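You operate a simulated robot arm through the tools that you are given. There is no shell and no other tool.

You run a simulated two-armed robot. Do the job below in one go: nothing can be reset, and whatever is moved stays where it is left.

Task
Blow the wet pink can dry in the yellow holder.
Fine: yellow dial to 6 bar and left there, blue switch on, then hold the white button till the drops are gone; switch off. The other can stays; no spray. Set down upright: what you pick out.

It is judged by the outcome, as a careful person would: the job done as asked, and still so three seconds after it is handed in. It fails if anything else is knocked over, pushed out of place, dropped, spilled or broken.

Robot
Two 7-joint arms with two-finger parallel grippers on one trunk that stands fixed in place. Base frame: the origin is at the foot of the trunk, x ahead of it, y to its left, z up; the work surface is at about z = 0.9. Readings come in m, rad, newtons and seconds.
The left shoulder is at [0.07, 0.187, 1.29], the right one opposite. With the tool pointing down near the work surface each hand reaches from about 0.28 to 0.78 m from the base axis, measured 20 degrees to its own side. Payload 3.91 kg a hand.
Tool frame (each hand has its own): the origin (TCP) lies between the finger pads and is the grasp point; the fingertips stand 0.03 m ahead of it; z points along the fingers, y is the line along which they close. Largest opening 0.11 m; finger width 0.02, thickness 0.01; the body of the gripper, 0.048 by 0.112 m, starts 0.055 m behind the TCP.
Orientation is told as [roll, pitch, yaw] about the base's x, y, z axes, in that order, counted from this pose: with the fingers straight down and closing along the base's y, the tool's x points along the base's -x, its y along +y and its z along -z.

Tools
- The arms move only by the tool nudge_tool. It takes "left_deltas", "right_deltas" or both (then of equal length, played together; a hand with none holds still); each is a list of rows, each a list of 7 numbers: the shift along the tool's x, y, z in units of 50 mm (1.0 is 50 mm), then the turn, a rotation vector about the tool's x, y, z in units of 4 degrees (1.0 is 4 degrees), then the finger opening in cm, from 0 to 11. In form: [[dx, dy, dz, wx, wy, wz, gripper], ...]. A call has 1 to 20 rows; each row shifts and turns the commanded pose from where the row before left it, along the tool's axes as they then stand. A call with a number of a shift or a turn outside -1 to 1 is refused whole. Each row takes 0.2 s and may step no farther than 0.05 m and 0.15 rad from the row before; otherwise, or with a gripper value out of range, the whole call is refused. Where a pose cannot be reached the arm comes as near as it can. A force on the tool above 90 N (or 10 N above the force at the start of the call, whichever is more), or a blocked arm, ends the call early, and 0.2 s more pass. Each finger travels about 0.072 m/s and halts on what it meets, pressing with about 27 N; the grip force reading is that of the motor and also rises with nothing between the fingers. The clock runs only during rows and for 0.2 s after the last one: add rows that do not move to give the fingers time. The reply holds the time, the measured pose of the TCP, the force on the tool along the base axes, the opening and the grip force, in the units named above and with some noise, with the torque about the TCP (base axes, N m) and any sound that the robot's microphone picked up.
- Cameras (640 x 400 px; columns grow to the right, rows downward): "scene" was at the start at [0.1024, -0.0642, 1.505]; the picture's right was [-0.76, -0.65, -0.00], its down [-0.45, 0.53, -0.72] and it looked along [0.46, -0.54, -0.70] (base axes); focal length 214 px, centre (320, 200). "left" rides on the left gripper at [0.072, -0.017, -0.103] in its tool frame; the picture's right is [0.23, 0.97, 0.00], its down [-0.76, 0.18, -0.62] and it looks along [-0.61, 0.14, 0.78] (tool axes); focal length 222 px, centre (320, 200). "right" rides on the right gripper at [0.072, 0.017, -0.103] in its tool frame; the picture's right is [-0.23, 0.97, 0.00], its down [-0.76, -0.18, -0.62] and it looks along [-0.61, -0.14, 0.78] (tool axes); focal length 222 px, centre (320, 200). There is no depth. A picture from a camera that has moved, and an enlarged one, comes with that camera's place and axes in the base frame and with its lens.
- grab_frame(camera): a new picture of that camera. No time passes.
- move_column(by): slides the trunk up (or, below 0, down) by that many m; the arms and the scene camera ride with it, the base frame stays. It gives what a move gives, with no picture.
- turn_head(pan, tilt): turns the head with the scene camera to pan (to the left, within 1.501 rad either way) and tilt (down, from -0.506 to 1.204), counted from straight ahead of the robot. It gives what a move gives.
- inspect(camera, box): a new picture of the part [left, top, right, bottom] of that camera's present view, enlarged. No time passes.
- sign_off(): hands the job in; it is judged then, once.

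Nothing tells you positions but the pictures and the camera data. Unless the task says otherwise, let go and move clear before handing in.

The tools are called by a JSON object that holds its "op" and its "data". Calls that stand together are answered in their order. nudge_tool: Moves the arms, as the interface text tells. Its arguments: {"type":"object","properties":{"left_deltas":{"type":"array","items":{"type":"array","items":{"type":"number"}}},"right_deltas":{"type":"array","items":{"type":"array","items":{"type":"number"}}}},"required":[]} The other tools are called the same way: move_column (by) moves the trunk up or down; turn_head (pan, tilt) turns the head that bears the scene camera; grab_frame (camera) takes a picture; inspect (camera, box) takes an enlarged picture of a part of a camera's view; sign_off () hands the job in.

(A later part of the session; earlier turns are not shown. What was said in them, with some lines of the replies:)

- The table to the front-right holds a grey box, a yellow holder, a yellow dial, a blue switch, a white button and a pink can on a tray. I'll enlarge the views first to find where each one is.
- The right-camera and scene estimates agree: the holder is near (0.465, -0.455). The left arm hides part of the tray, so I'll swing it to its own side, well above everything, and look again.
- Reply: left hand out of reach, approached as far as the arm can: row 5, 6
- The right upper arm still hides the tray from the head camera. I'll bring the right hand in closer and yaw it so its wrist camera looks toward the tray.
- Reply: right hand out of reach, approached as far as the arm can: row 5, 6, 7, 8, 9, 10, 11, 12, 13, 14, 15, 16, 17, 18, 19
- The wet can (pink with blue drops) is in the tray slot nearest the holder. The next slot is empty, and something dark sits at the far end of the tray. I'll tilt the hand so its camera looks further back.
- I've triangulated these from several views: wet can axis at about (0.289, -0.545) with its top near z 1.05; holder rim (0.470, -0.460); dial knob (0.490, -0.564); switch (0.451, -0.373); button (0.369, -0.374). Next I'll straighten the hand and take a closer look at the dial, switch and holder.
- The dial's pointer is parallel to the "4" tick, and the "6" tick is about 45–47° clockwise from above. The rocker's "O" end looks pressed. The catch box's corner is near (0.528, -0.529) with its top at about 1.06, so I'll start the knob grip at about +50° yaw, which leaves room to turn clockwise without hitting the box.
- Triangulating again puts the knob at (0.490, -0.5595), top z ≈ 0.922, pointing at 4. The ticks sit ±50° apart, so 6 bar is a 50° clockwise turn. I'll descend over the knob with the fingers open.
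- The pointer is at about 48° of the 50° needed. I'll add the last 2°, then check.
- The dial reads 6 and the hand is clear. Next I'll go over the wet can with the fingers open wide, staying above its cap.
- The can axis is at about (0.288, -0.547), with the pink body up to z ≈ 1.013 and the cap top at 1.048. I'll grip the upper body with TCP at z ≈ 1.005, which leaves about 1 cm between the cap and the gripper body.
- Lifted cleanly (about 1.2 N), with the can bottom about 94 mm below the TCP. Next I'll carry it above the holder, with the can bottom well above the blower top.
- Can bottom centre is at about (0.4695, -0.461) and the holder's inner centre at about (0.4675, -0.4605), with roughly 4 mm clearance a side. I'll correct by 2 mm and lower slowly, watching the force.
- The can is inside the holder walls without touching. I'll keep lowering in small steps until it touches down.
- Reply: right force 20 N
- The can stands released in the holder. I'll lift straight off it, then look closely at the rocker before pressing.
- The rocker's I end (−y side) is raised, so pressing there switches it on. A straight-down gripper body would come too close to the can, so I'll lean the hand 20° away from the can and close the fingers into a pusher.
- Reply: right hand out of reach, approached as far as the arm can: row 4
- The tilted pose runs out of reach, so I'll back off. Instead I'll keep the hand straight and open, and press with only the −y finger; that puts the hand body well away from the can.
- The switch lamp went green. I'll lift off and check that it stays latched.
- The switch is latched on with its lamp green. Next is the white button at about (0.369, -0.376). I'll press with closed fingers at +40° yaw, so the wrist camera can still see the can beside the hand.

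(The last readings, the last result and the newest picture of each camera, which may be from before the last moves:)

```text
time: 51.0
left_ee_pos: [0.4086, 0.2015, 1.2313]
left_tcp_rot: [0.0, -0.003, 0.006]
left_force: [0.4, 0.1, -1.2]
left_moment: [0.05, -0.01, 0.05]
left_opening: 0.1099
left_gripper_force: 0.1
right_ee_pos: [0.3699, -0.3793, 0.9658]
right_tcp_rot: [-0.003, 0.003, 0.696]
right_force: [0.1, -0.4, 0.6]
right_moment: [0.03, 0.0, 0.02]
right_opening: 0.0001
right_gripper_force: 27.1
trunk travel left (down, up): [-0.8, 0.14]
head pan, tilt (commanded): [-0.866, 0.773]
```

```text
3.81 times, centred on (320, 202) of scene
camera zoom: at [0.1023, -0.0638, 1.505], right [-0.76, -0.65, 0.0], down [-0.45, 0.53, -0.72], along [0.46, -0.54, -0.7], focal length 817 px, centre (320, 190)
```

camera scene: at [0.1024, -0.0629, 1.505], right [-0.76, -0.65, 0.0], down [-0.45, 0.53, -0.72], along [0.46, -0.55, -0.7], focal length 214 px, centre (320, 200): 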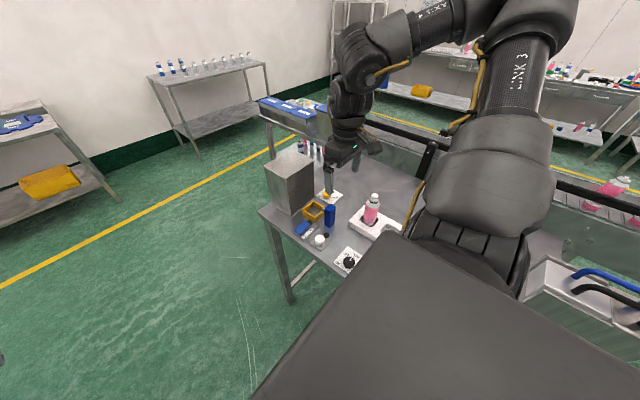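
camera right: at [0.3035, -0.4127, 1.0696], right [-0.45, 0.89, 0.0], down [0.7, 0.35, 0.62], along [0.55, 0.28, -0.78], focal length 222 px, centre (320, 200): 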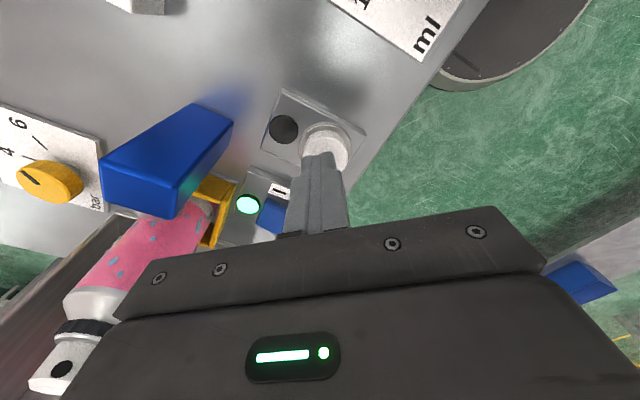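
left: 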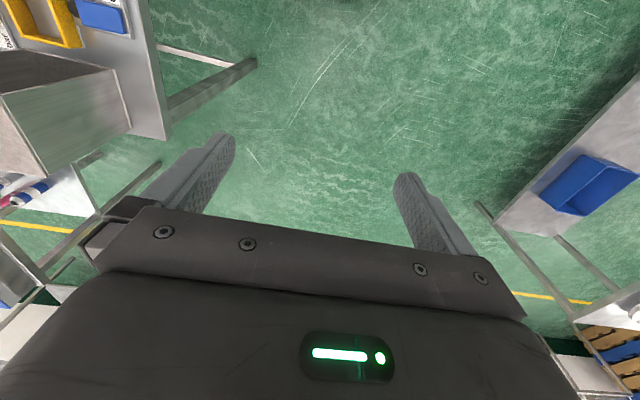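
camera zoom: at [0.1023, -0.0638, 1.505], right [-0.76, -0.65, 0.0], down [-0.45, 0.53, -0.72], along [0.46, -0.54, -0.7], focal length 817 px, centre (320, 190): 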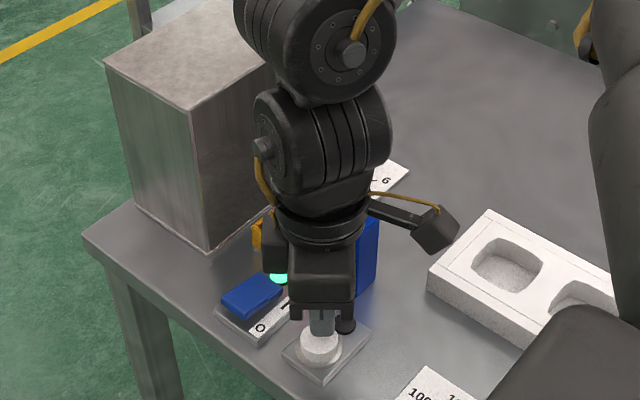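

{"op": "nudge_tool", "data": {"right_deltas": [[-0.0385, 0.046, 0, 0, 0, 0, 0], [0, 0, 0.1, 0, 0, 0, 0], [0, 0, 0.1, 0, 0, 0, 0], [0, 0, 0.06, 0, 0, 0, 0]]}}

{"op": "grab_frame", "data": {"camera": "right"}}

```text
time: 52.0
left_ee_pos: [0.4095, 0.2016, 1.2305]
left_tcp_rot: [-0.001, 0.001, 0.005]
left_force: [0.6, 0.1, 0.1]
left_moment: [-0.01, 0.04, 0.01]
left_opening: 0.1101
left_gripper_force: 0.0
right_ee_pos: [0.3695, -0.3744, 0.9527]
right_tcp_rot: [-0.002, 0.003, 0.696]
right_force: [0.9, -0.4, 1.1]
right_moment: [0.01, -0.02, 0.01]
right_opening: 0.0
right_gripper_force: 27.0
trunk travel left (down, up): [-0.8, 0.14]
head pan, tilt (commanded): [-0.866, 0.773]
```

```text
taken
camera right: at [0.3024, -0.4084, 1.0565], right [-0.45, 0.89, 0.0], down [0.7, 0.35, 0.62], along [0.55, 0.28, -0.78], focal length 222 px, centre (320, 200)
```

right: 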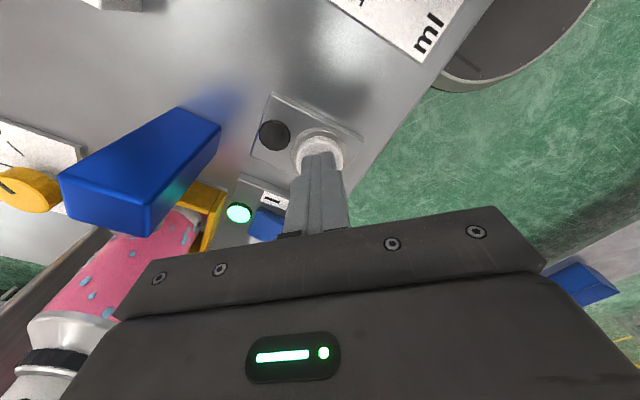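

{"op": "nudge_tool", "data": {"right_deltas": [[0, 0, 0.05, 0, 0, 0, 0], [0, 0, 0.05, 0, 0, 0, 0]]}}

{"op": "grab_frame", "data": {"camera": "right"}}

```text
time: 52.6
left_ee_pos: [0.4074, 0.2026, 1.2309]
left_tcp_rot: [-0.001, -0.002, 0.006]
left_force: [0.0, 0.3, 0.2]
left_moment: [0.04, 0.01, -0.02]
left_opening: 0.1098
left_gripper_force: 0.2
right_ee_pos: [0.369, -0.3747, 0.9486]
right_tcp_rot: [-0.003, 0.004, 0.697]
right_force: [0.9, -2.5, 6.3]
right_moment: [-0.09, -0.03, 0.0]
right_opening: 0.0
right_gripper_force: 27.0
trunk travel left (down, up): [-0.8, 0.14]
head pan, tilt (commanded): [-0.866, 0.773]
heard: click
```

```text
taken
camera right: at [0.302, -0.4082, 1.052], right [-0.45, 0.89, 0.0], down [0.7, 0.36, 0.62], along [0.56, 0.28, -0.78], focal length 222 px, centre (320, 200)
```

right: 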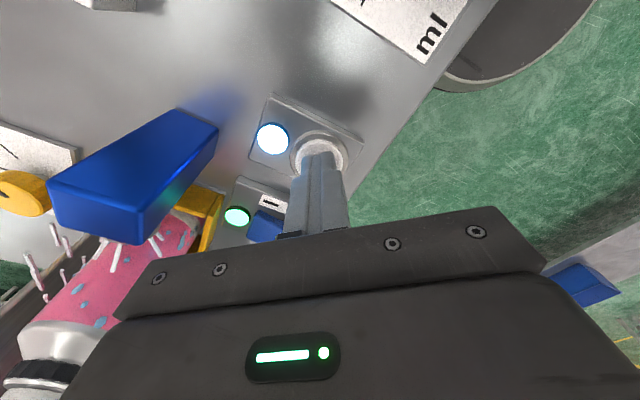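

The button clicked, its lamp lit and air is blowing the drops off. I'll hold and watch.

{"op": "nudge_tool", "data": {"right_deltas": [[0, 0, 0.01, 0, 0, 0, 0], [0, 0, 0, 0, 0, 0, 0], [0, 0, 0, 0, 0, 0, 0], [0, 0, 0, 0, 0, 0, 0], [0, 0, 0, 0, 0, 0, 0]]}}

{"op": "grab_frame", "data": {"camera": "right"}}

{"op": "grab_frame", "data": {"camera": "scene"}}

```text
time: 53.8
left_ee_pos: [0.4076, 0.2006, 1.2312]
left_tcp_rot: [-0.001, 0.0, 0.005]
left_force: [0.6, 0.7, -0.3]
left_moment: [0.0, -0.01, 0.0]
left_opening: 0.1101
left_gripper_force: 0.0
right_ee_pos: [0.3683, -0.3758, 0.9479]
right_tcp_rot: [0.0, 0.002, 0.696]
right_force: [3.0, -4.6, 12.0]
right_moment: [-0.14, -0.08, -0.04]
right_opening: 0.0001
right_gripper_force: 26.7
trunk travel left (down, up): [-0.8, 0.14]
head pan, tilt (commanded): [-0.866, 0.773]
```

```text
taken
camera right: at [0.302, -0.4082, 1.0514], right [-0.45, 0.89, 0.0], down [0.7, 0.35, 0.62], along [0.56, 0.28, -0.78], focal length 222 px, centre (320, 200)
```

right: 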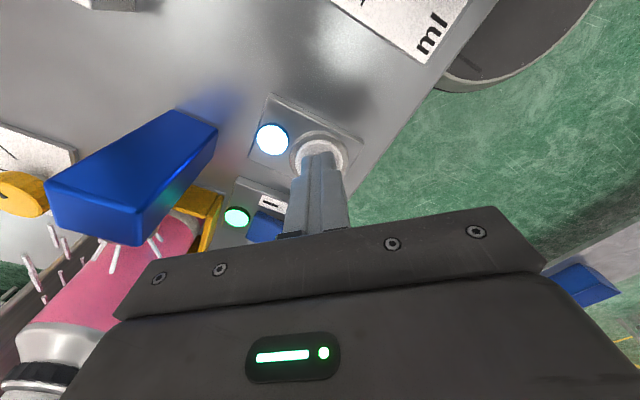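

```text
taken
camera scene: at [0.1019, -0.0635, 1.5051], right [-0.76, -0.65, 0.0], down [-0.45, 0.53, -0.72], along [0.46, -0.54, -0.7], focal length 214 px, centre (320, 200)
```

scene: 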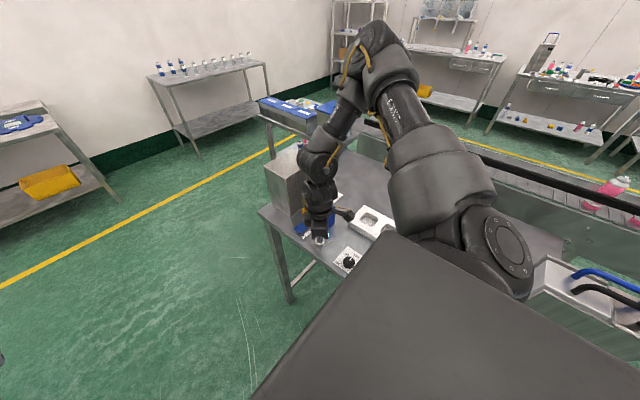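

{"op": "inspect", "data": {"camera": "right", "box": [0, 200, 240, 390]}}

{"op": "nudge_tool", "data": {"right_deltas": [[0, 0, 0, 0, 0, 0, 0], [0, 0, 0, 0, 0, 0, 0], [0, 0, 0, 0, 0, 0, 0], [0, 0, 0, 0, 0, 0, 0], [0, 0, 0, 0, 0, 0, 0]]}}

{"op": "inspect", "data": {"camera": "right", "box": [0, 200, 240, 390]}}

```text
2.11 times, centred on (120, 295) of right
camera zoom: at [0.302, -0.4082, 1.0514], right [-0.45, 0.89, 0.0], down [0.7, 0.35, 0.62], along [0.56, 0.28, -0.78], focal length 468 px, centre (741, 0)
```

zoom: 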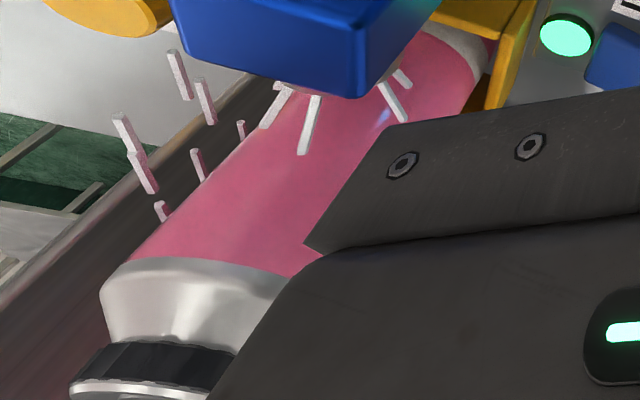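

```text
time: 55.0
left_ee_pos: [0.4092, 0.2015, 1.2322]
left_tcp_rot: [0.0, 0.0, 0.004]
left_force: [-0.1, 0.0, -0.2]
left_moment: [0.01, -0.03, -0.04]
left_opening: 0.1101
left_gripper_force: 0.1
right_ee_pos: [0.3697, -0.3746, 0.9486]
right_tcp_rot: [-0.001, 0.003, 0.697]
right_force: [2.9, -4.6, 13.7]
right_moment: [-0.06, -0.14, 0.0]
right_opening: 0.0
right_gripper_force: 27.1
trunk travel left (down, up): [-0.8, 0.14]
head pan, tilt (commanded): [-0.866, 0.773]
```

```text
2.11 times, centred on (120, 295) of right
camera zoom: at [0.302, -0.408, 1.0514], right [-0.45, 0.89, 0.0], down [0.7, 0.35, 0.62], along [0.55, 0.28, -0.78], focal length 468 px, centre (741, 0)
```

zoom: 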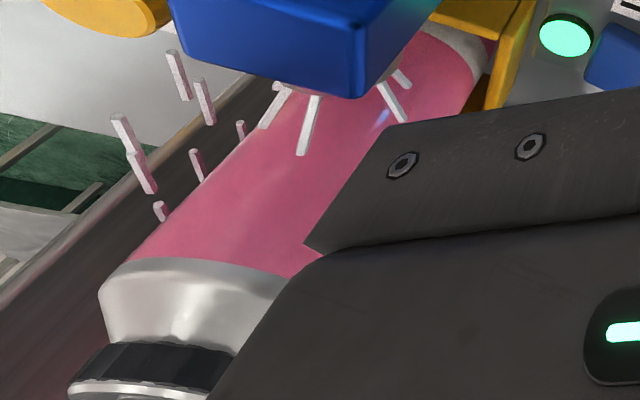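

The visible side is clear of drops; the white streaks are just the air jet. I'll hold one more second, then release and check the can from other angles.

{"op": "nudge_tool", "data": {"right_deltas": [[0, 0, 0, 0, 0, 0, 0], [0, 0, 0, 0, 0, 0, 0], [0, 0, 0, 0, 0, 0, 0], [0, 0, 0, 0, 0, 0, 0], [0, 0, 0, 0, 0, 0, 0], [0, 0, -0.3, 0, 0, 0, 0], [0, 0, -0.8, 0, 0, 0, 0], [0, 0, -0.8, 0, 0, 0, 0], [0, 0, -0.9, 0, 0, 0, 0], [0, 0, -0.5, 0, 0, 0, 0], [0, 0, 0, 0, 0, 0, 0]]}}

{"op": "grab_frame", "data": {"camera": "right"}}

{"op": "inspect", "data": {"camera": "scene", "box": [270, 150, 370, 255]}}

```text
time: 57.4
left_ee_pos: [0.4092, 0.1997, 1.2312]
left_tcp_rot: [0.002, 0.0, 0.004]
left_force: [0.6, -0.2, -0.2]
left_moment: [0.0, -0.02, 0.03]
left_opening: 0.1102
left_gripper_force: 0.1
right_ee_pos: [0.3692, -0.372, 1.1111]
right_tcp_rot: [0.001, 0.006, 0.696]
right_force: [0.1, -0.2, -0.4]
right_moment: [-0.02, 0.02, 0.0]
right_opening: 0.0003
right_gripper_force: 26.9
trunk travel left (down, up): [-0.8, 0.14]
head pan, tilt (commanded): [-0.866, 0.773]
```

```text
taken
camera right: at [0.302, -0.4063, 1.2144], right [-0.45, 0.89, 0.0], down [0.7, 0.35, 0.62], along [0.55, 0.28, -0.78], focal length 222 px, centre (320, 200)
```

right: 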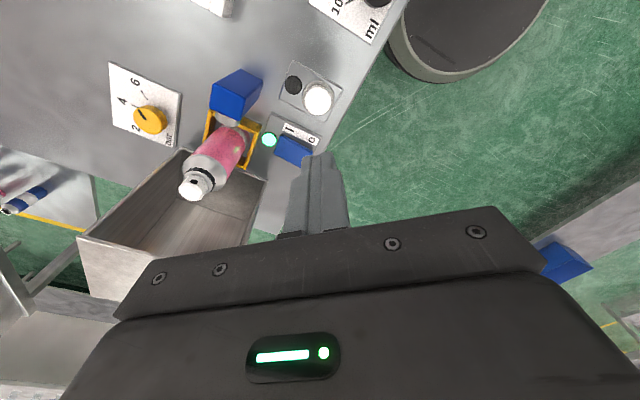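

```text
3.81 times, centred on (320, 202) of scene
camera zoom: at [0.1033, -0.0643, 1.5049], right [-0.76, -0.65, 0.0], down [-0.45, 0.53, -0.71], along [0.46, -0.54, -0.7], focal length 817 px, centre (320, 190)
```

zoom: 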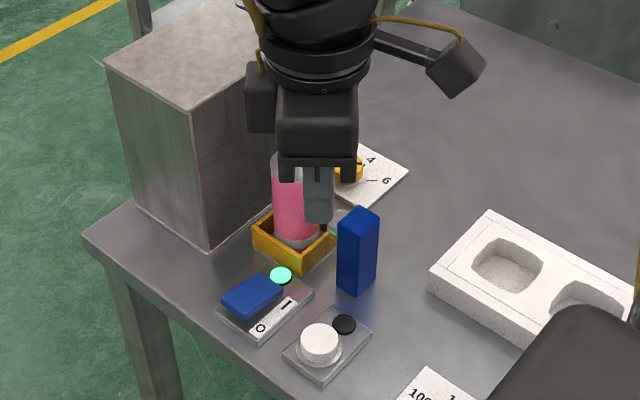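

{"op": "inspect", "data": {"camera": "right", "box": [165, 90, 275, 215]}}

{"op": "inspect", "data": {"camera": "scene", "box": [300, 185, 335, 225]}}

```text
3.20 times, centred on (220, 152) of right
camera zoom: at [0.302, -0.4063, 1.2144], right [-0.45, 0.89, 0.0], down [0.7, 0.35, 0.62], along [0.55, 0.28, -0.78], focal length 711 px, centre (640, 352)
```

zoom: 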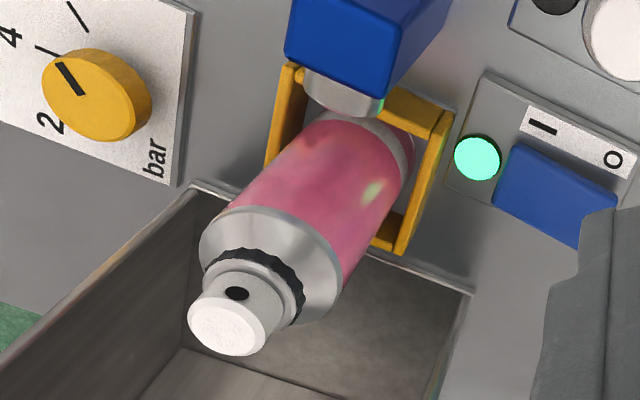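

```text
10.00 times, centred on (318, 205) of scene
camera zoom: at [0.1033, -0.0643, 1.5049], right [-0.76, -0.65, 0.0], down [-0.45, 0.53, -0.71], along [0.46, -0.54, -0.7], focal length 2145 px, centre (345, 150)
```

zoom: 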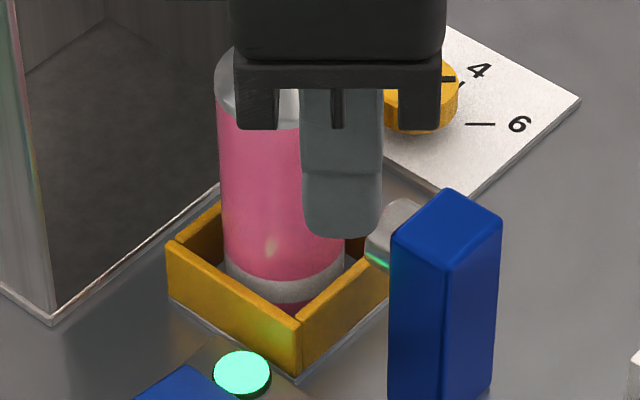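

The can looks dry from here. Before switching off I'll check its −y side by swinging the hand over to the dial side, passing well above the cap.

{"op": "nudge_tool", "data": {"right_deltas": [[0, 0, -0.9, 0, 0, 0, 0], [0.162, -0.95, 0, 0, 0, 0, 0], [0.162, -0.95, 0, 0, 0, 0, 0], [0.162, -0.95, 0, 0, 0, 0, 0], [0.162, -0.95, 0, 0, 0, 0, 0], [0.162, -0.95, 0, 0, 0, 0, 0], [0, 0, 0, 0, 0, -1, 0], [0, 0, 0, 0, 0, -1, 0], [0, 0, 0, 0, 0, -1, 0], [0, 0, 0, 0, 0, 0, 0]]}}

{"op": "grab_frame", "data": {"camera": "right"}}

{"op": "inspect", "data": {"camera": "scene", "box": [280, 160, 360, 250]}}

```text
time: 59.6
left_ee_pos: [0.4097, 0.2011, 1.2314]
left_tcp_rot: [0.0, -0.003, 0.006]
left_force: [1.2, 0.8, 0.1]
left_moment: [0.01, 0.03, 0.0]
left_opening: 0.1099
left_gripper_force: 0.2
right_ee_pos: [0.489, -0.5808, 1.1582]
right_tcp_rot: [0.0, 0.005, 0.907]
right_force: [-0.4, 0.7, -0.9]
right_moment: [0.0, -0.05, -0.03]
right_opening: 0.0001
right_gripper_force: 27.3
trunk travel left (down, up): [-0.8, 0.14]
head pan, tilt (commanded): [-0.866, 0.773]
```

```text
taken
camera right: at [0.4316, -0.6284, 1.2625], right [-0.63, 0.78, 0.0], down [0.61, 0.49, 0.62], along [0.48, 0.39, -0.78], focal length 222 px, centre (320, 200)
```

right: 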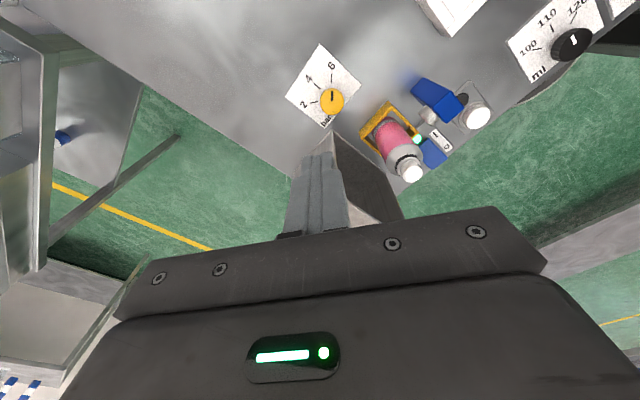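

```text
4.44 times, centred on (320, 205) of scene
camera zoom: at [0.102, -0.0636, 1.505], right [-0.76, -0.65, 0.0], down [-0.45, 0.53, -0.72], along [0.46, -0.54, -0.7], focal length 953 px, centre (320, 178)
```

zoom: 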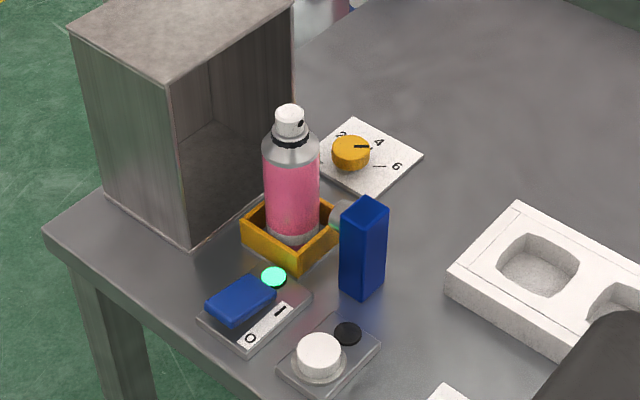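

{"op": "inspect", "data": {"camera": "right", "box": [350, 90, 440, 190]}}

{"op": "inspect", "data": {"camera": "right", "box": [280, 35, 370, 130]}}

{"op": "inspect", "data": {"camera": "scene", "box": [295, 175, 345, 225]}}

```text
4.00 times, centred on (395, 140) of right
camera zoom: at [0.4316, -0.6284, 1.2625], right [-0.63, 0.78, 0.0], down [0.61, 0.49, 0.62], along [0.48, 0.39, -0.78], focal length 888 px, centre (20, 440)
```

zoom: 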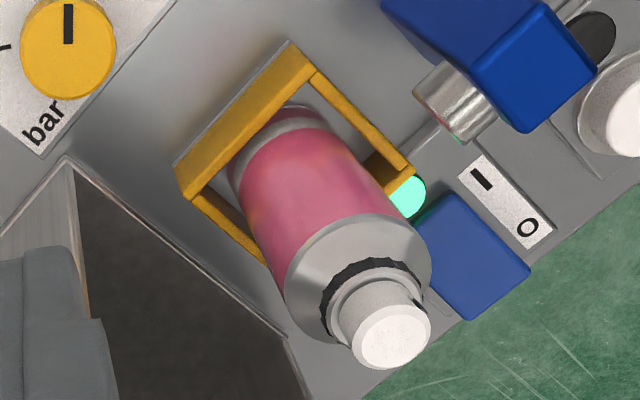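

```text
4.21 times, centred on (325, 82) of right
camera zoom: at [0.4316, -0.6284, 1.2625], right [-0.63, 0.78, 0.0], down [0.61, 0.49, 0.62], along [0.48, 0.39, -0.78], focal length 935 px, centre (299, 695)
```

zoom: 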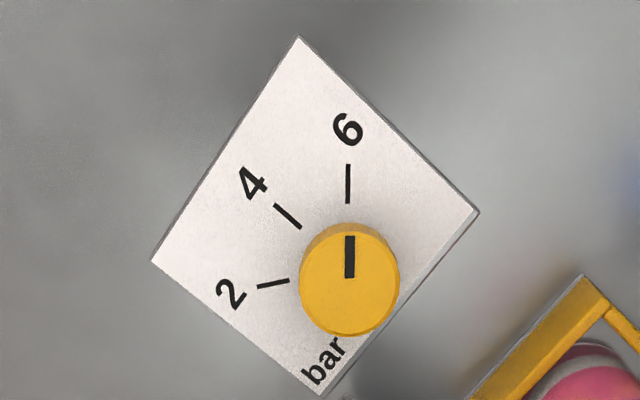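

```text
8.00 times, centred on (320, 200) of scene
camera zoom: at [0.102, -0.0636, 1.505], right [-0.76, -0.65, 0.0], down [-0.45, 0.53, -0.72], along [0.46, -0.54, -0.7], focal length 1716 px, centre (320, 200)
```

zoom: 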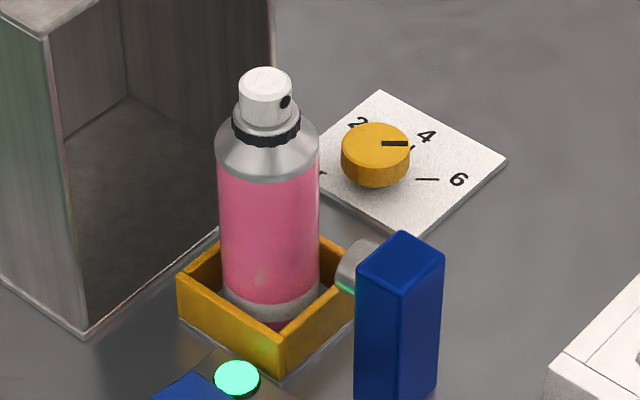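

The can is dry from both sides and the dial pointer is exactly on 6. I'll go back over to switch off by pressing the rocker's O end (+y side).

{"op": "nudge_tool", "data": {"right_deltas": [[-0.614, 0.683, 0, 0, 0, 0, 0], [-0.614, 0.683, 0, 0, 0, 0, 0], [-0.614, 0.683, 0, 0, 0, 0, 0], [-0.614, 0.683, 0, 0, 0, 0, 0], [-0.614, 0.683, 0, 0, 0, 0, 0], [0, 0, 0, 0, 0, 1, 0], [0, 0, 0, 0, 0, 1, 0], [0, 0, 0, 0, 0, 1, 0], [0, 0, 0, 0, 0, 1, 0], [0, 0, 0, 0, 0, 1, 0], [0, 0, 0, 0, 0, 1, 0], [0, 0, 0, 0, 0, 1, 0], [0, 0, 0, 0, 0, 1, 0], [0, 0, 0, 0, 0, 1, 0], [0, 0, 0, 0, 0, 1, 0], [0, 0, 0, 0, 0, 1, 0], [0, 0, 0, 0, 0, 1, 0], [0, 0, 0, 0, 0, 1, 0], [0, 0, 0, 0, 0, 0, 0]]}}

{"op": "grab_frame", "data": {"camera": "right"}}

```text
time: 63.6
left_ee_pos: [0.4082, 0.2016, 1.2305]
left_tcp_rot: [0.0, -0.001, 0.006]
left_force: [-0.8, -0.3, 0.8]
left_moment: [0.01, -0.01, 0.04]
left_opening: 0.1097
left_gripper_force: 0.1
right_ee_pos: [0.4508, -0.3551, 1.1565]
right_tcp_rot: [-0.004, 0.003, -0.002]
right_force: [0.2, -0.5, -0.1]
right_moment: [0.01, 0.0, -0.01]
right_opening: 0.0001
right_gripper_force: 26.8
trunk travel left (down, up): [-0.8, 0.14]
head pan, tilt (commanded): [-0.866, 0.773]
```

```text
taken
camera right: at [0.3785, -0.3381, 1.2606], right [0.23, 0.97, 0.0], down [0.76, -0.18, 0.62], along [0.6, -0.15, -0.78], focal length 222 px, centre (320, 200)
```

right: 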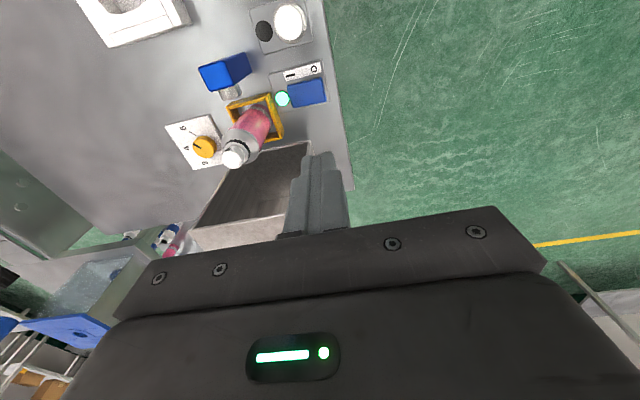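

{"op": "nudge_tool", "data": {"right_deltas": [[0, 0, 0.8, 0, 0, 0, 0], [0, 0, 0.8, 0, 0, 0, 0], [0, 0, 0.8, 0, 0, 0, 0], [0, 0, 0.8, 0, 0, 0, 0], [0, 0, 0.6, 0, 0, 0, 0], [0, 0, 0, 0, 0, 0, 0]]}}

{"op": "grab_frame", "data": {"camera": "right"}}

{"op": "inspect", "data": {"camera": "scene", "box": [270, 170, 350, 250]}}

```text
time: 65.0
left_ee_pos: [0.4078, 0.2013, 1.2304]
left_tcp_rot: [0.0, -0.003, 0.005]
left_force: [-0.5, -0.3, 0.2]
left_moment: [-0.03, 0.0, 0.0]
left_opening: 0.1098
left_gripper_force: 0.1
right_ee_pos: [0.4528, -0.3553, 0.9668]
right_tcp_rot: [-0.004, 0.001, -0.002]
right_force: [0.3, -0.4, 0.5]
right_moment: [-0.03, -0.01, 0.01]
right_opening: 0.0
right_gripper_force: 27.3
trunk travel left (down, up): [-0.8, 0.14]
head pan, tilt (commanded): [-0.866, 0.773]
```

```text
taken
camera right: at [0.3792, -0.339, 1.0706], right [0.23, 0.97, 0.0], down [0.76, -0.18, 0.62], along [0.61, -0.14, -0.78], focal length 222 px, centre (320, 200)
```

right: 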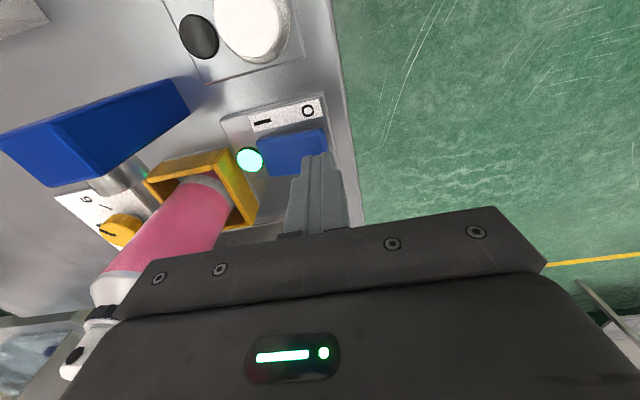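

```text
5.00 times, centred on (310, 210) of scene
camera zoom: at [0.1017, -0.0634, 1.5051], right [-0.76, -0.65, 0.0], down [-0.45, 0.53, -0.72], along [0.46, -0.55, -0.7], focal length 1072 px, centre (370, 150)
```

zoom: 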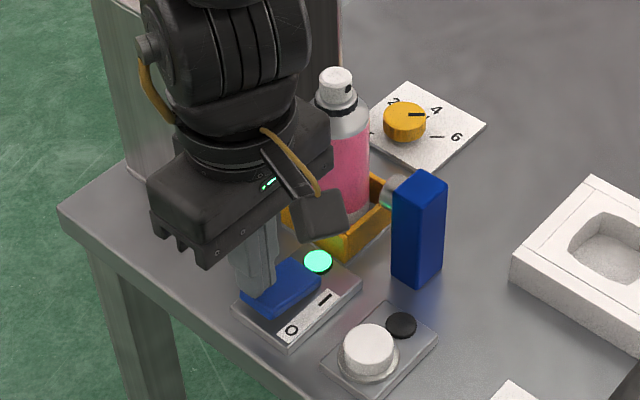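

{"op": "nudge_tool", "data": {"right_deltas": [[0, 0, 0.1, 0, 0, 0, 0], [0, 0, 0.1, 0, 0, 0, 0], [0, 0, 0.06, 0, 0, 0, 0], [0, 0, 0.04, 0, 0, 0, 0]]}}

{"op": "grab_frame", "data": {"camera": "right"}}

```text
time: 66.0
left_ee_pos: [0.4076, 0.2013, 1.2312]
left_tcp_rot: [-0.001, -0.002, 0.006]
left_force: [0.0, -0.3, 0.0]
left_moment: [0.01, -0.03, 0.04]
left_opening: 0.1102
left_gripper_force: 0.0
right_ee_pos: [0.4515, -0.3566, 0.951]
right_tcp_rot: [-0.004, 0.002, -0.001]
right_force: [0.5, -0.4, 1.3]
right_moment: [-0.04, -0.03, -0.01]
right_opening: 0.0002
right_gripper_force: 27.1
trunk travel left (down, up): [-0.8, 0.14]
head pan, tilt (commanded): [-0.866, 0.773]
```

```text
taken
camera right: at [0.3784, -0.339, 1.0558], right [0.23, 0.97, 0.0], down [0.76, -0.18, 0.62], along [0.61, -0.15, -0.78], focal length 222 px, centre (320, 200)
```

right: 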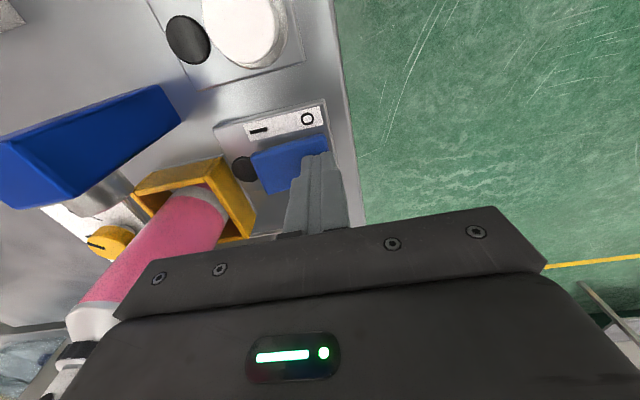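

{"op": "nudge_tool", "data": {"right_deltas": [[0, 0, 0.04, 0, 0, 0, 0], [0, 0, 0, 0, 0, 0, 0], [0, 0, -0.4, 0, 0, 0, 0], [0, 0, -0.8, 0, 0, 0, 0], [0, 0, -0.8, 0, 0, 0, 0], [0, 0, -0.8, 0, 0, 0, 0], [0, 0, -0.8, 0, 0, 0, 0], [0, 0, 0, 0, 0, 0, 0]]}}

{"op": "grab_frame", "data": {"camera": "right"}}

{"op": "inspect", "data": {"camera": "scene", "box": [280, 160, 360, 250]}}

```text
time: 67.8
left_ee_pos: [0.4102, 0.2012, 1.2304]
left_tcp_rot: [0.0, 0.0, 0.007]
left_force: [0.6, 0.8, 0.4]
left_moment: [0.04, 0.02, -0.01]
left_opening: 0.1098
left_gripper_force: 0.0
right_ee_pos: [0.451, -0.3553, 1.13]
right_tcp_rot: [-0.005, 0.003, -0.003]
right_force: [0.3, 0.5, 0.1]
right_moment: [-0.01, 0.02, 0.01]
right_opening: 0.0
right_gripper_force: 27.2
trunk travel left (down, up): [-0.8, 0.14]
head pan, tilt (commanded): [-0.866, 0.773]
```

```text
taken
camera right: at [0.3778, -0.3388, 1.2332], right [0.23, 0.97, 0.0], down [0.76, -0.18, 0.62], along [0.6, -0.14, -0.78], focal length 222 px, centre (320, 200)
```

right: 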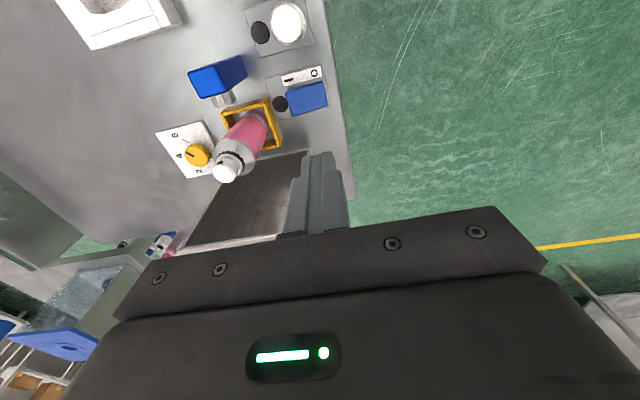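

```text
4.44 times, centred on (320, 205) of scene
camera zoom: at [0.1032, -0.0641, 1.5049], right [-0.76, -0.65, 0.0], down [-0.45, 0.53, -0.71], along [0.46, -0.54, -0.7], focal length 953 px, centre (320, 178)
```

zoom: 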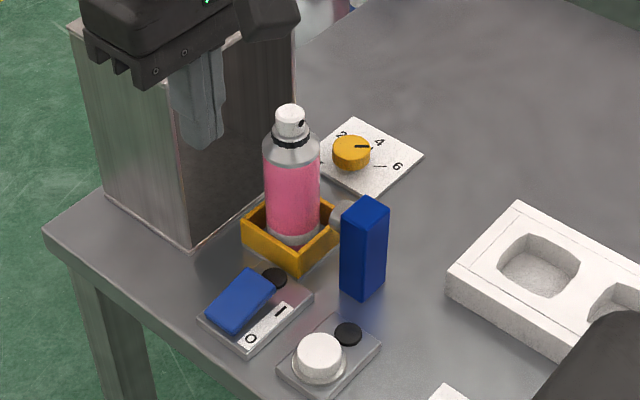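

The switch is off, the can stands upright in the holder, and the dial is still on 6. I'll do one last check of the can's far (+x) side by viewing it from above the box, staying high.

{"op": "nudge_tool", "data": {"right_deltas": [[0, 0, -0.85, 0, 0, 0, 0], [0, 0, -0.85, 0, 0, 0, 0], [0, 0, -0.85, 0, 0, 0, 0], [-0.85, -0.2, 0, 0, 0, 0, 0], [-0.85, -0.2, 0, 0, 0, 0, 0], [-0.85, -0.2, 0, 0, 0, 0, 0], [-0.6, -0.2, 0, 0, 0, 0, 0], [0, 0, 0, 0, 1, 0, 0], [0, 0, 0, 0, 1, 0, 0], [0, 0, 0, 0, 1, 0, 0], [0, 0, 0, 0, 1, 0, 0], [0, 0, 0, 0, 1, 0, 0], [0, 0, 0, 0, 1, 0, 0], [0, 0, 0, 0, 1, 0, 0], [0, 0, 0, 0, 1, 0, 0], [0, 0, 0, 0, 1, 0, 0], [0, 0, 0, 0, 1, 0, 0], [0, 0, 0, 0, 0, 0, 0]]}}

{"op": "grab_frame", "data": {"camera": "right"}}

```text
time: 71.6
left_ee_pos: [0.4078, 0.2017, 1.2307]
left_tcp_rot: [0.002, -0.002, 0.005]
left_force: [0.1, 0.1, 0.4]
left_moment: [-0.01, 0.01, 0.0]
left_opening: 0.1097
left_gripper_force: 0.0
right_ee_pos: [0.392, -0.4225, 1.1303]
right_tcp_rot: [-0.002, 0.697, -0.005]
right_force: [0.1, -0.5, 0.2]
right_moment: [-0.02, -0.03, -0.01]
right_opening: 0.0
right_gripper_force: 27.2
right hand out of reach, approached as far as the arm can: row 6, 7, 8, 9, 10, 11, 12, 13, 14, 15, 16, 17
trunk travel left (down, up): [-0.8, 0.14]
head pan, tilt (commanded): [-0.866, 0.773]
```

```text
taken
camera right: at [0.4031, -0.4046, 1.2558], right [0.18, 0.97, -0.15], down [0.98, -0.18, -0.01], along [-0.04, -0.14, -0.99], focal length 222 px, centre (320, 200)
```

right: 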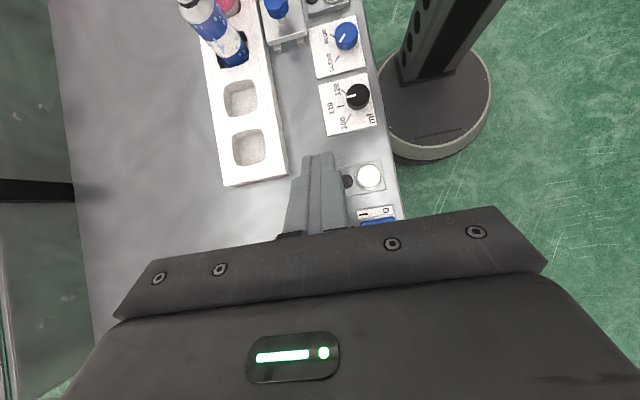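

{"op": "grab_frame", "data": {"camera": "scene"}}

{"op": "inspect", "data": {"camera": "scene", "box": [260, 130, 380, 250]}}

```text
taken
camera scene: at [0.1024, -0.0637, 1.505], right [-0.76, -0.65, 0.0], down [-0.45, 0.53, -0.72], along [0.46, -0.54, -0.7], focal length 214 px, centre (320, 200)
```

scene: 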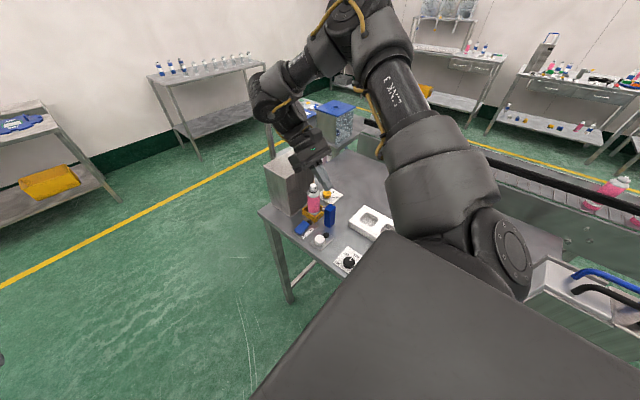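

```text
3.33 times, centred on (320, 190) of scene
camera zoom: at [0.1024, -0.0637, 1.505], right [-0.76, -0.65, 0.0], down [-0.45, 0.53, -0.72], along [0.46, -0.54, -0.7], focal length 715 px, centre (320, 233)
```

zoom: 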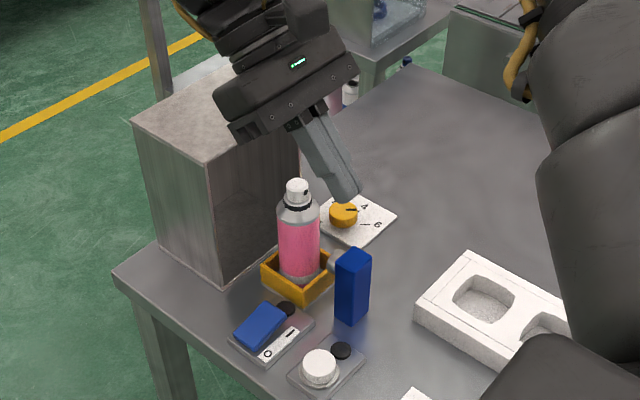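

Nothing was disturbed, but that pose isn't reachable. I'll straighten the hand and try a closer, lower vantage over the box in small steps.

{"op": "nudge_tool", "data": {"right_deltas": [[0, 0, 0, 0, -1, 0, 0], [0, 0, 0, 0, -1, 0, 0], [0, 0, 0, 0, -1, 0, 0], [0, 0, 0, 0, -1, 0, 0], [0, 0, 0, 0, -1, 0, 0], [0, 0, 0, 0, -1, 0, 0], [0, 0, 0, 0, -1, 0, 0], [0, 0, 0, 0, -1, 0, 0], [0, 0, 0, 0, -1, 0, 0], [0, 0, 0, 0, -1, 0, 0], [0, 0, -0.8, 0, 0, 0, 0], [0, 0, 0, 0, 0, 0, 0]]}}

{"op": "inspect", "data": {"camera": "scene", "box": [260, 130, 380, 250]}}

```text
time: 74.2
left_ee_pos: [0.4084, 0.2011, 1.2299]
left_tcp_rot: [0.002, 0.0, 0.005]
left_force: [0.4, -0.2, 1.3]
left_moment: [0.01, -0.02, 0.03]
left_opening: 0.1099
left_gripper_force: 0.1
right_ee_pos: [0.3929, -0.4227, 1.1719]
right_tcp_rot: [-0.001, 0.005, -0.001]
right_force: [-0.5, -0.3, -0.1]
right_moment: [0.05, -0.05, 0.03]
right_opening: 0.0
right_gripper_force: 27.6
trunk travel left (down, up): [-0.8, 0.14]
head pan, tilt (commanded): [-0.866, 0.773]
```

```text
3.33 times, centred on (320, 190) of scene
camera zoom: at [0.1029, -0.0637, 1.5049], right [-0.76, -0.65, 0.0], down [-0.45, 0.53, -0.72], along [0.46, -0.54, -0.7], focal length 715 px, centre (320, 233)
```

zoom: 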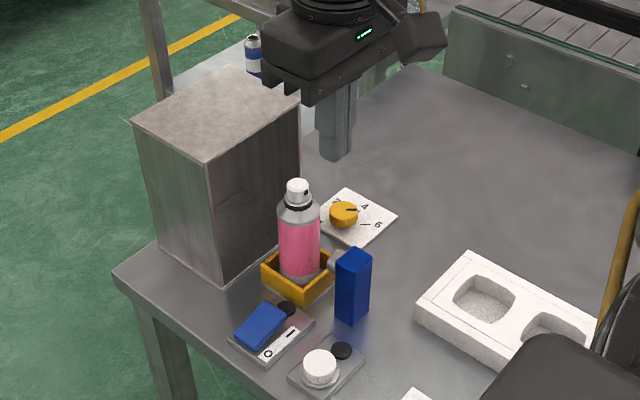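

{"op": "nudge_tool", "data": {"right_deltas": [[-0.748, 0.09, 0, 0, 0, 0, 0], [-0.748, 0.09, 0, 0, 0, 0, 0], [-0.748, 0.09, 0, 0, 0, 0, 0], [-0.748, 0.09, 0, 0, 0, 0, 0], [-0.748, 0.09, 0, 0, 0, 0, 0], [0, 0, 0, 0, 0, 0, 0]]}}

{"op": "grab_frame", "data": {"camera": "right"}}

```text
time: 75.6
left_ee_pos: [0.4073, 0.1992, 1.2312]
left_tcp_rot: [0.002, -0.002, 0.003]
left_force: [0.2, -0.1, 0.8]
left_moment: [-0.02, 0.01, -0.01]
left_opening: 0.1098
left_gripper_force: 0.1
right_ee_pos: [0.5801, -0.3997, 1.17]
right_tcp_rot: [-0.002, 0.0, -0.003]
right_force: [-0.3, -0.8, 0.4]
right_moment: [-0.02, -0.03, 0.02]
right_opening: 0.0001
right_gripper_force: 27.1
trunk travel left (down, up): [-0.8, 0.14]
head pan, tilt (commanded): [-0.866, 0.773]
```

```text
taken
camera right: at [0.5064, -0.3827, 1.2733], right [0.23, 0.97, 0.0], down [0.76, -0.18, 0.62], along [0.6, -0.14, -0.78], focal length 222 px, centre (320, 200)
```

right: 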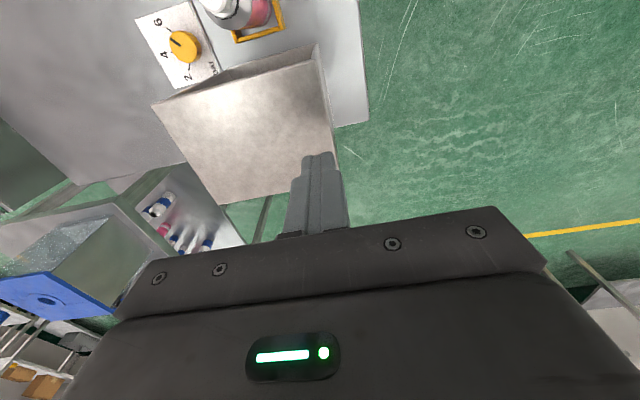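

The can is just at the top edge of the picture. A small tilt should bring its far side into view.

{"op": "nudge_tool", "data": {"right_deltas": [[0, 0, 0, 0, 1, 0, 0], [0, 0, 0, 0, 1, 0, 0], [0, 0, 0, 0, 1, 0, 0], [0, 0, 0, 0, 0, 0, 0]]}}

{"op": "grab_frame", "data": {"camera": "right"}}

{"op": "inspect", "data": {"camera": "right", "box": [170, 0, 310, 100]}}

```text
time: 76.6
left_ee_pos: [0.4111, 0.2014, 1.2308]
left_tcp_rot: [0.0, 0.002, 0.006]
left_force: [0.5, 0.4, -0.6]
left_moment: [0.0, -0.02, 0.0]
left_opening: 0.1102
left_gripper_force: 0.0
right_ee_pos: [0.5442, -0.4055, 1.1526]
right_tcp_rot: [-0.001, 0.212, -0.001]
right_force: [-0.4, -0.2, 0.5]
right_moment: [0.03, 0.0, 0.0]
right_opening: 0.0001
right_gripper_force: 26.7
right hand out of reach, approached as far as the arm can: row 2, 3
trunk travel left (down, up): [-0.8, 0.14]
head pan, tilt (commanded): [-0.866, 0.773]
```

```text
taken
camera right: at [0.4947, -0.3891, 1.2692], right [0.22, 0.97, -0.05], down [0.87, -0.18, 0.45], along [0.43, -0.14, -0.89], focal length 222 px, centre (320, 200)
```

right: 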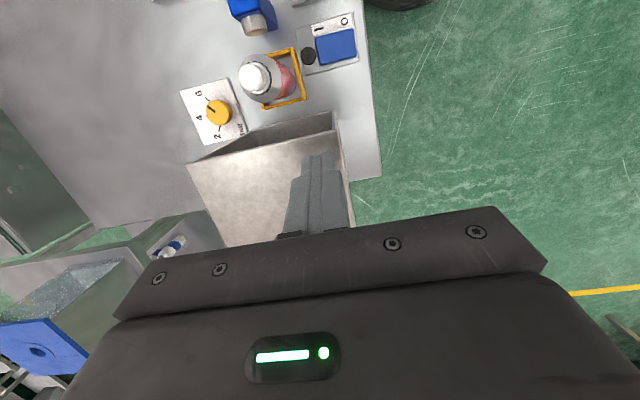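

```text
4.00 times, centred on (240, 50) of right
camera zoom: at [0.4947, -0.3891, 1.2692], right [0.22, 0.97, -0.05], down [0.87, -0.18, 0.45], along [0.43, -0.14, -0.89], focal length 888 px, centre (640, 800)
```

zoom: 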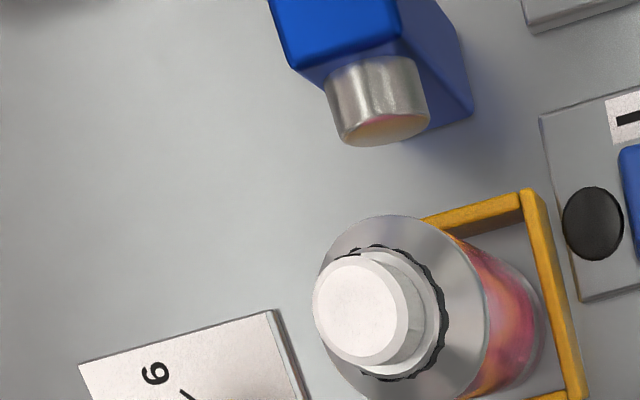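

{"op": "inspect", "data": {"camera": "right", "box": [230, 40, 315, 115]}}

{"op": "inspect", "data": {"camera": "scene", "box": [270, 150, 370, 250]}}

```text
5.33 times, centred on (272, 78) of right
camera zoom: at [0.4947, -0.3891, 1.2692], right [0.22, 0.97, -0.05], down [0.87, -0.18, 0.45], along [0.43, -0.14, -0.89], focal length 1185 px, centre (573, 853)
```

zoom: 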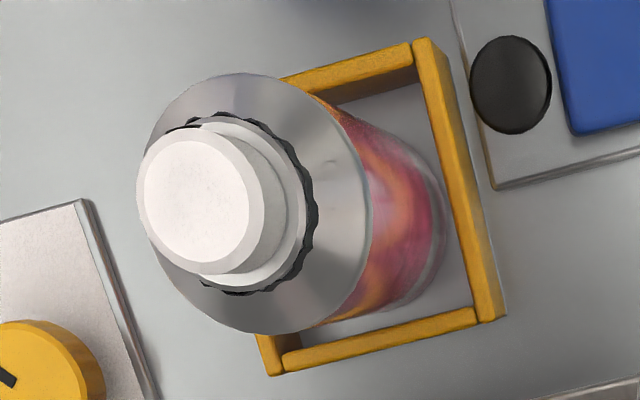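

```text
4.00 times, centred on (320, 200) of scene
camera zoom: at [0.1041, -0.0636, 1.5048], right [-0.76, -0.65, 0.0], down [-0.45, 0.53, -0.71], along [0.46, -0.54, -0.7], focal length 858 px, centre (320, 200)
```

zoom: 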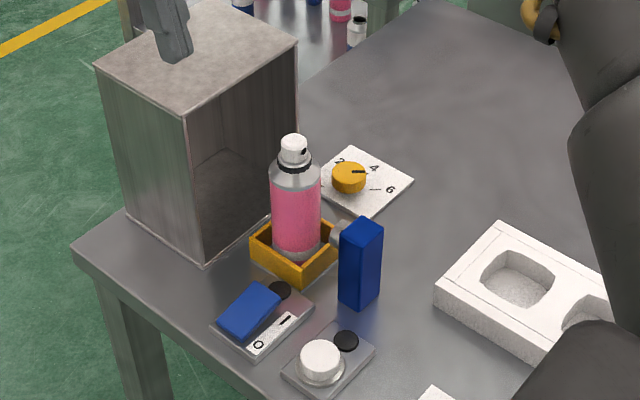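

No drops remain on any side. I'll straighten the hand and move it back clear of the setup, then hand in.

{"op": "nudge_tool", "data": {"right_deltas": [[0, 0, 0, 0, -1, 0, 0], [0, 0, 0, 0, -1, 0, 0], [0, 0, 0, 0, -1, 0, 0], [0, 0, -0.7, 0, 0, 0, 0], [0.8, 0.2, -0.2, 0, 0, 0, 1], [0.8, 0.2, 0, 0, 0, 0, 2], [0.8, 0.2, 0, 0, 0, 0, 4], [0.8, 0.2, 0, 0, 0, 0, 4], [0, 0, 0, 0, 0, 0, 4]]}}

{"op": "grab_frame", "data": {"camera": "right"}}

{"op": "inspect", "data": {"camera": "scene", "box": [250, 130, 450, 260]}}

```text
time: 78.6
left_ee_pos: [0.4091, 0.2, 1.231]
left_tcp_rot: [0.002, 0.001, 0.006]
left_force: [0.6, 0.3, -0.3]
left_moment: [-0.01, 0.03, -0.02]
left_opening: 0.1102
left_gripper_force: 0.0
right_ee_pos: [0.3835, -0.3679, 1.1988]
right_tcp_rot: [-0.004, 0.003, 0.0]
right_force: [0.2, -0.8, -0.5]
right_moment: [-0.02, -0.01, 0.01]
right_opening: 0.0401
right_gripper_force: 0.2
trunk travel left (down, up): [-0.8, 0.14]
head pan, tilt (commanded): [-0.866, 0.773]
```

```text
taken
camera right: at [0.3107, -0.3508, 1.3016], right [0.23, 0.97, 0.0], down [0.76, -0.18, 0.62], along [0.6, -0.15, -0.78], focal length 222 px, centre (320, 200)
```

right: 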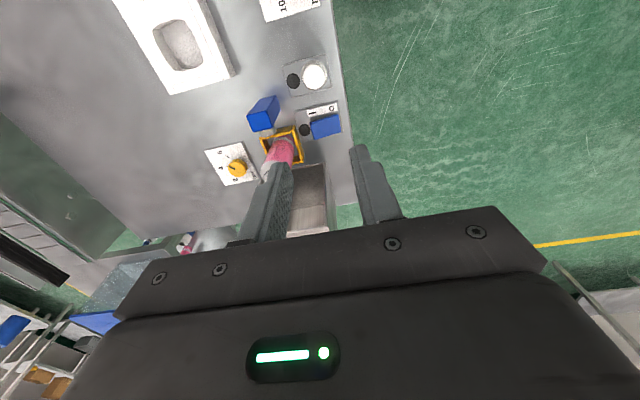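

```text
3.08 times, centred on (350, 195) of scene
camera zoom: at [0.1034, -0.0646, 1.5049], right [-0.76, -0.65, 0.0], down [-0.45, 0.53, -0.71], along [0.46, -0.54, -0.7], focal length 660 px, centre (228, 215)
```

zoom: 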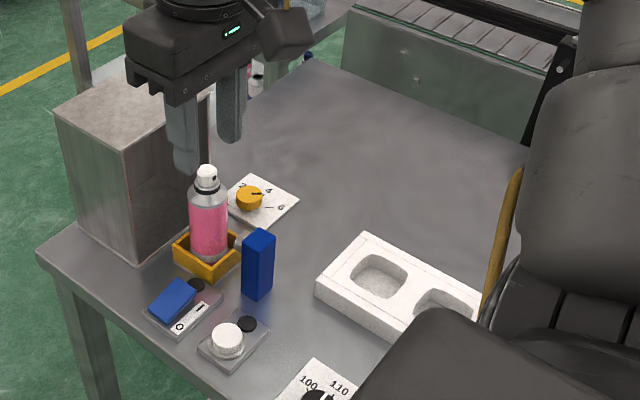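

The can is dry and standing upright in the yellow holder. The dial is at 6 bar, the switch is off, the other can is untouched, and both hands are clear. I'm handing in.

{"op": "sign_off", "data": {}}

```text
The job is handed in.
```

The wet pink can has been blown dry and is standing upright in the yellow holder. I checked it from several angles and saw no drops left.

- **Dial:** the yellow dial was turned from 4 to 6 bar and left there.
- **Blowing:** with the blue switch on, I held the white button for about four seconds. Then I let go and checked the can.
- **Switch:** it is off again and its lamp is dark.
- **Everything else:** I never touched the other cans or pressed any spray cap, and the final pictures showed nothing knocked over or moved. Both hands are clear.

I read "Set down upright: what you pick out" as allowing the can to stay in the holder, so I didn't move it back to the tray or table.
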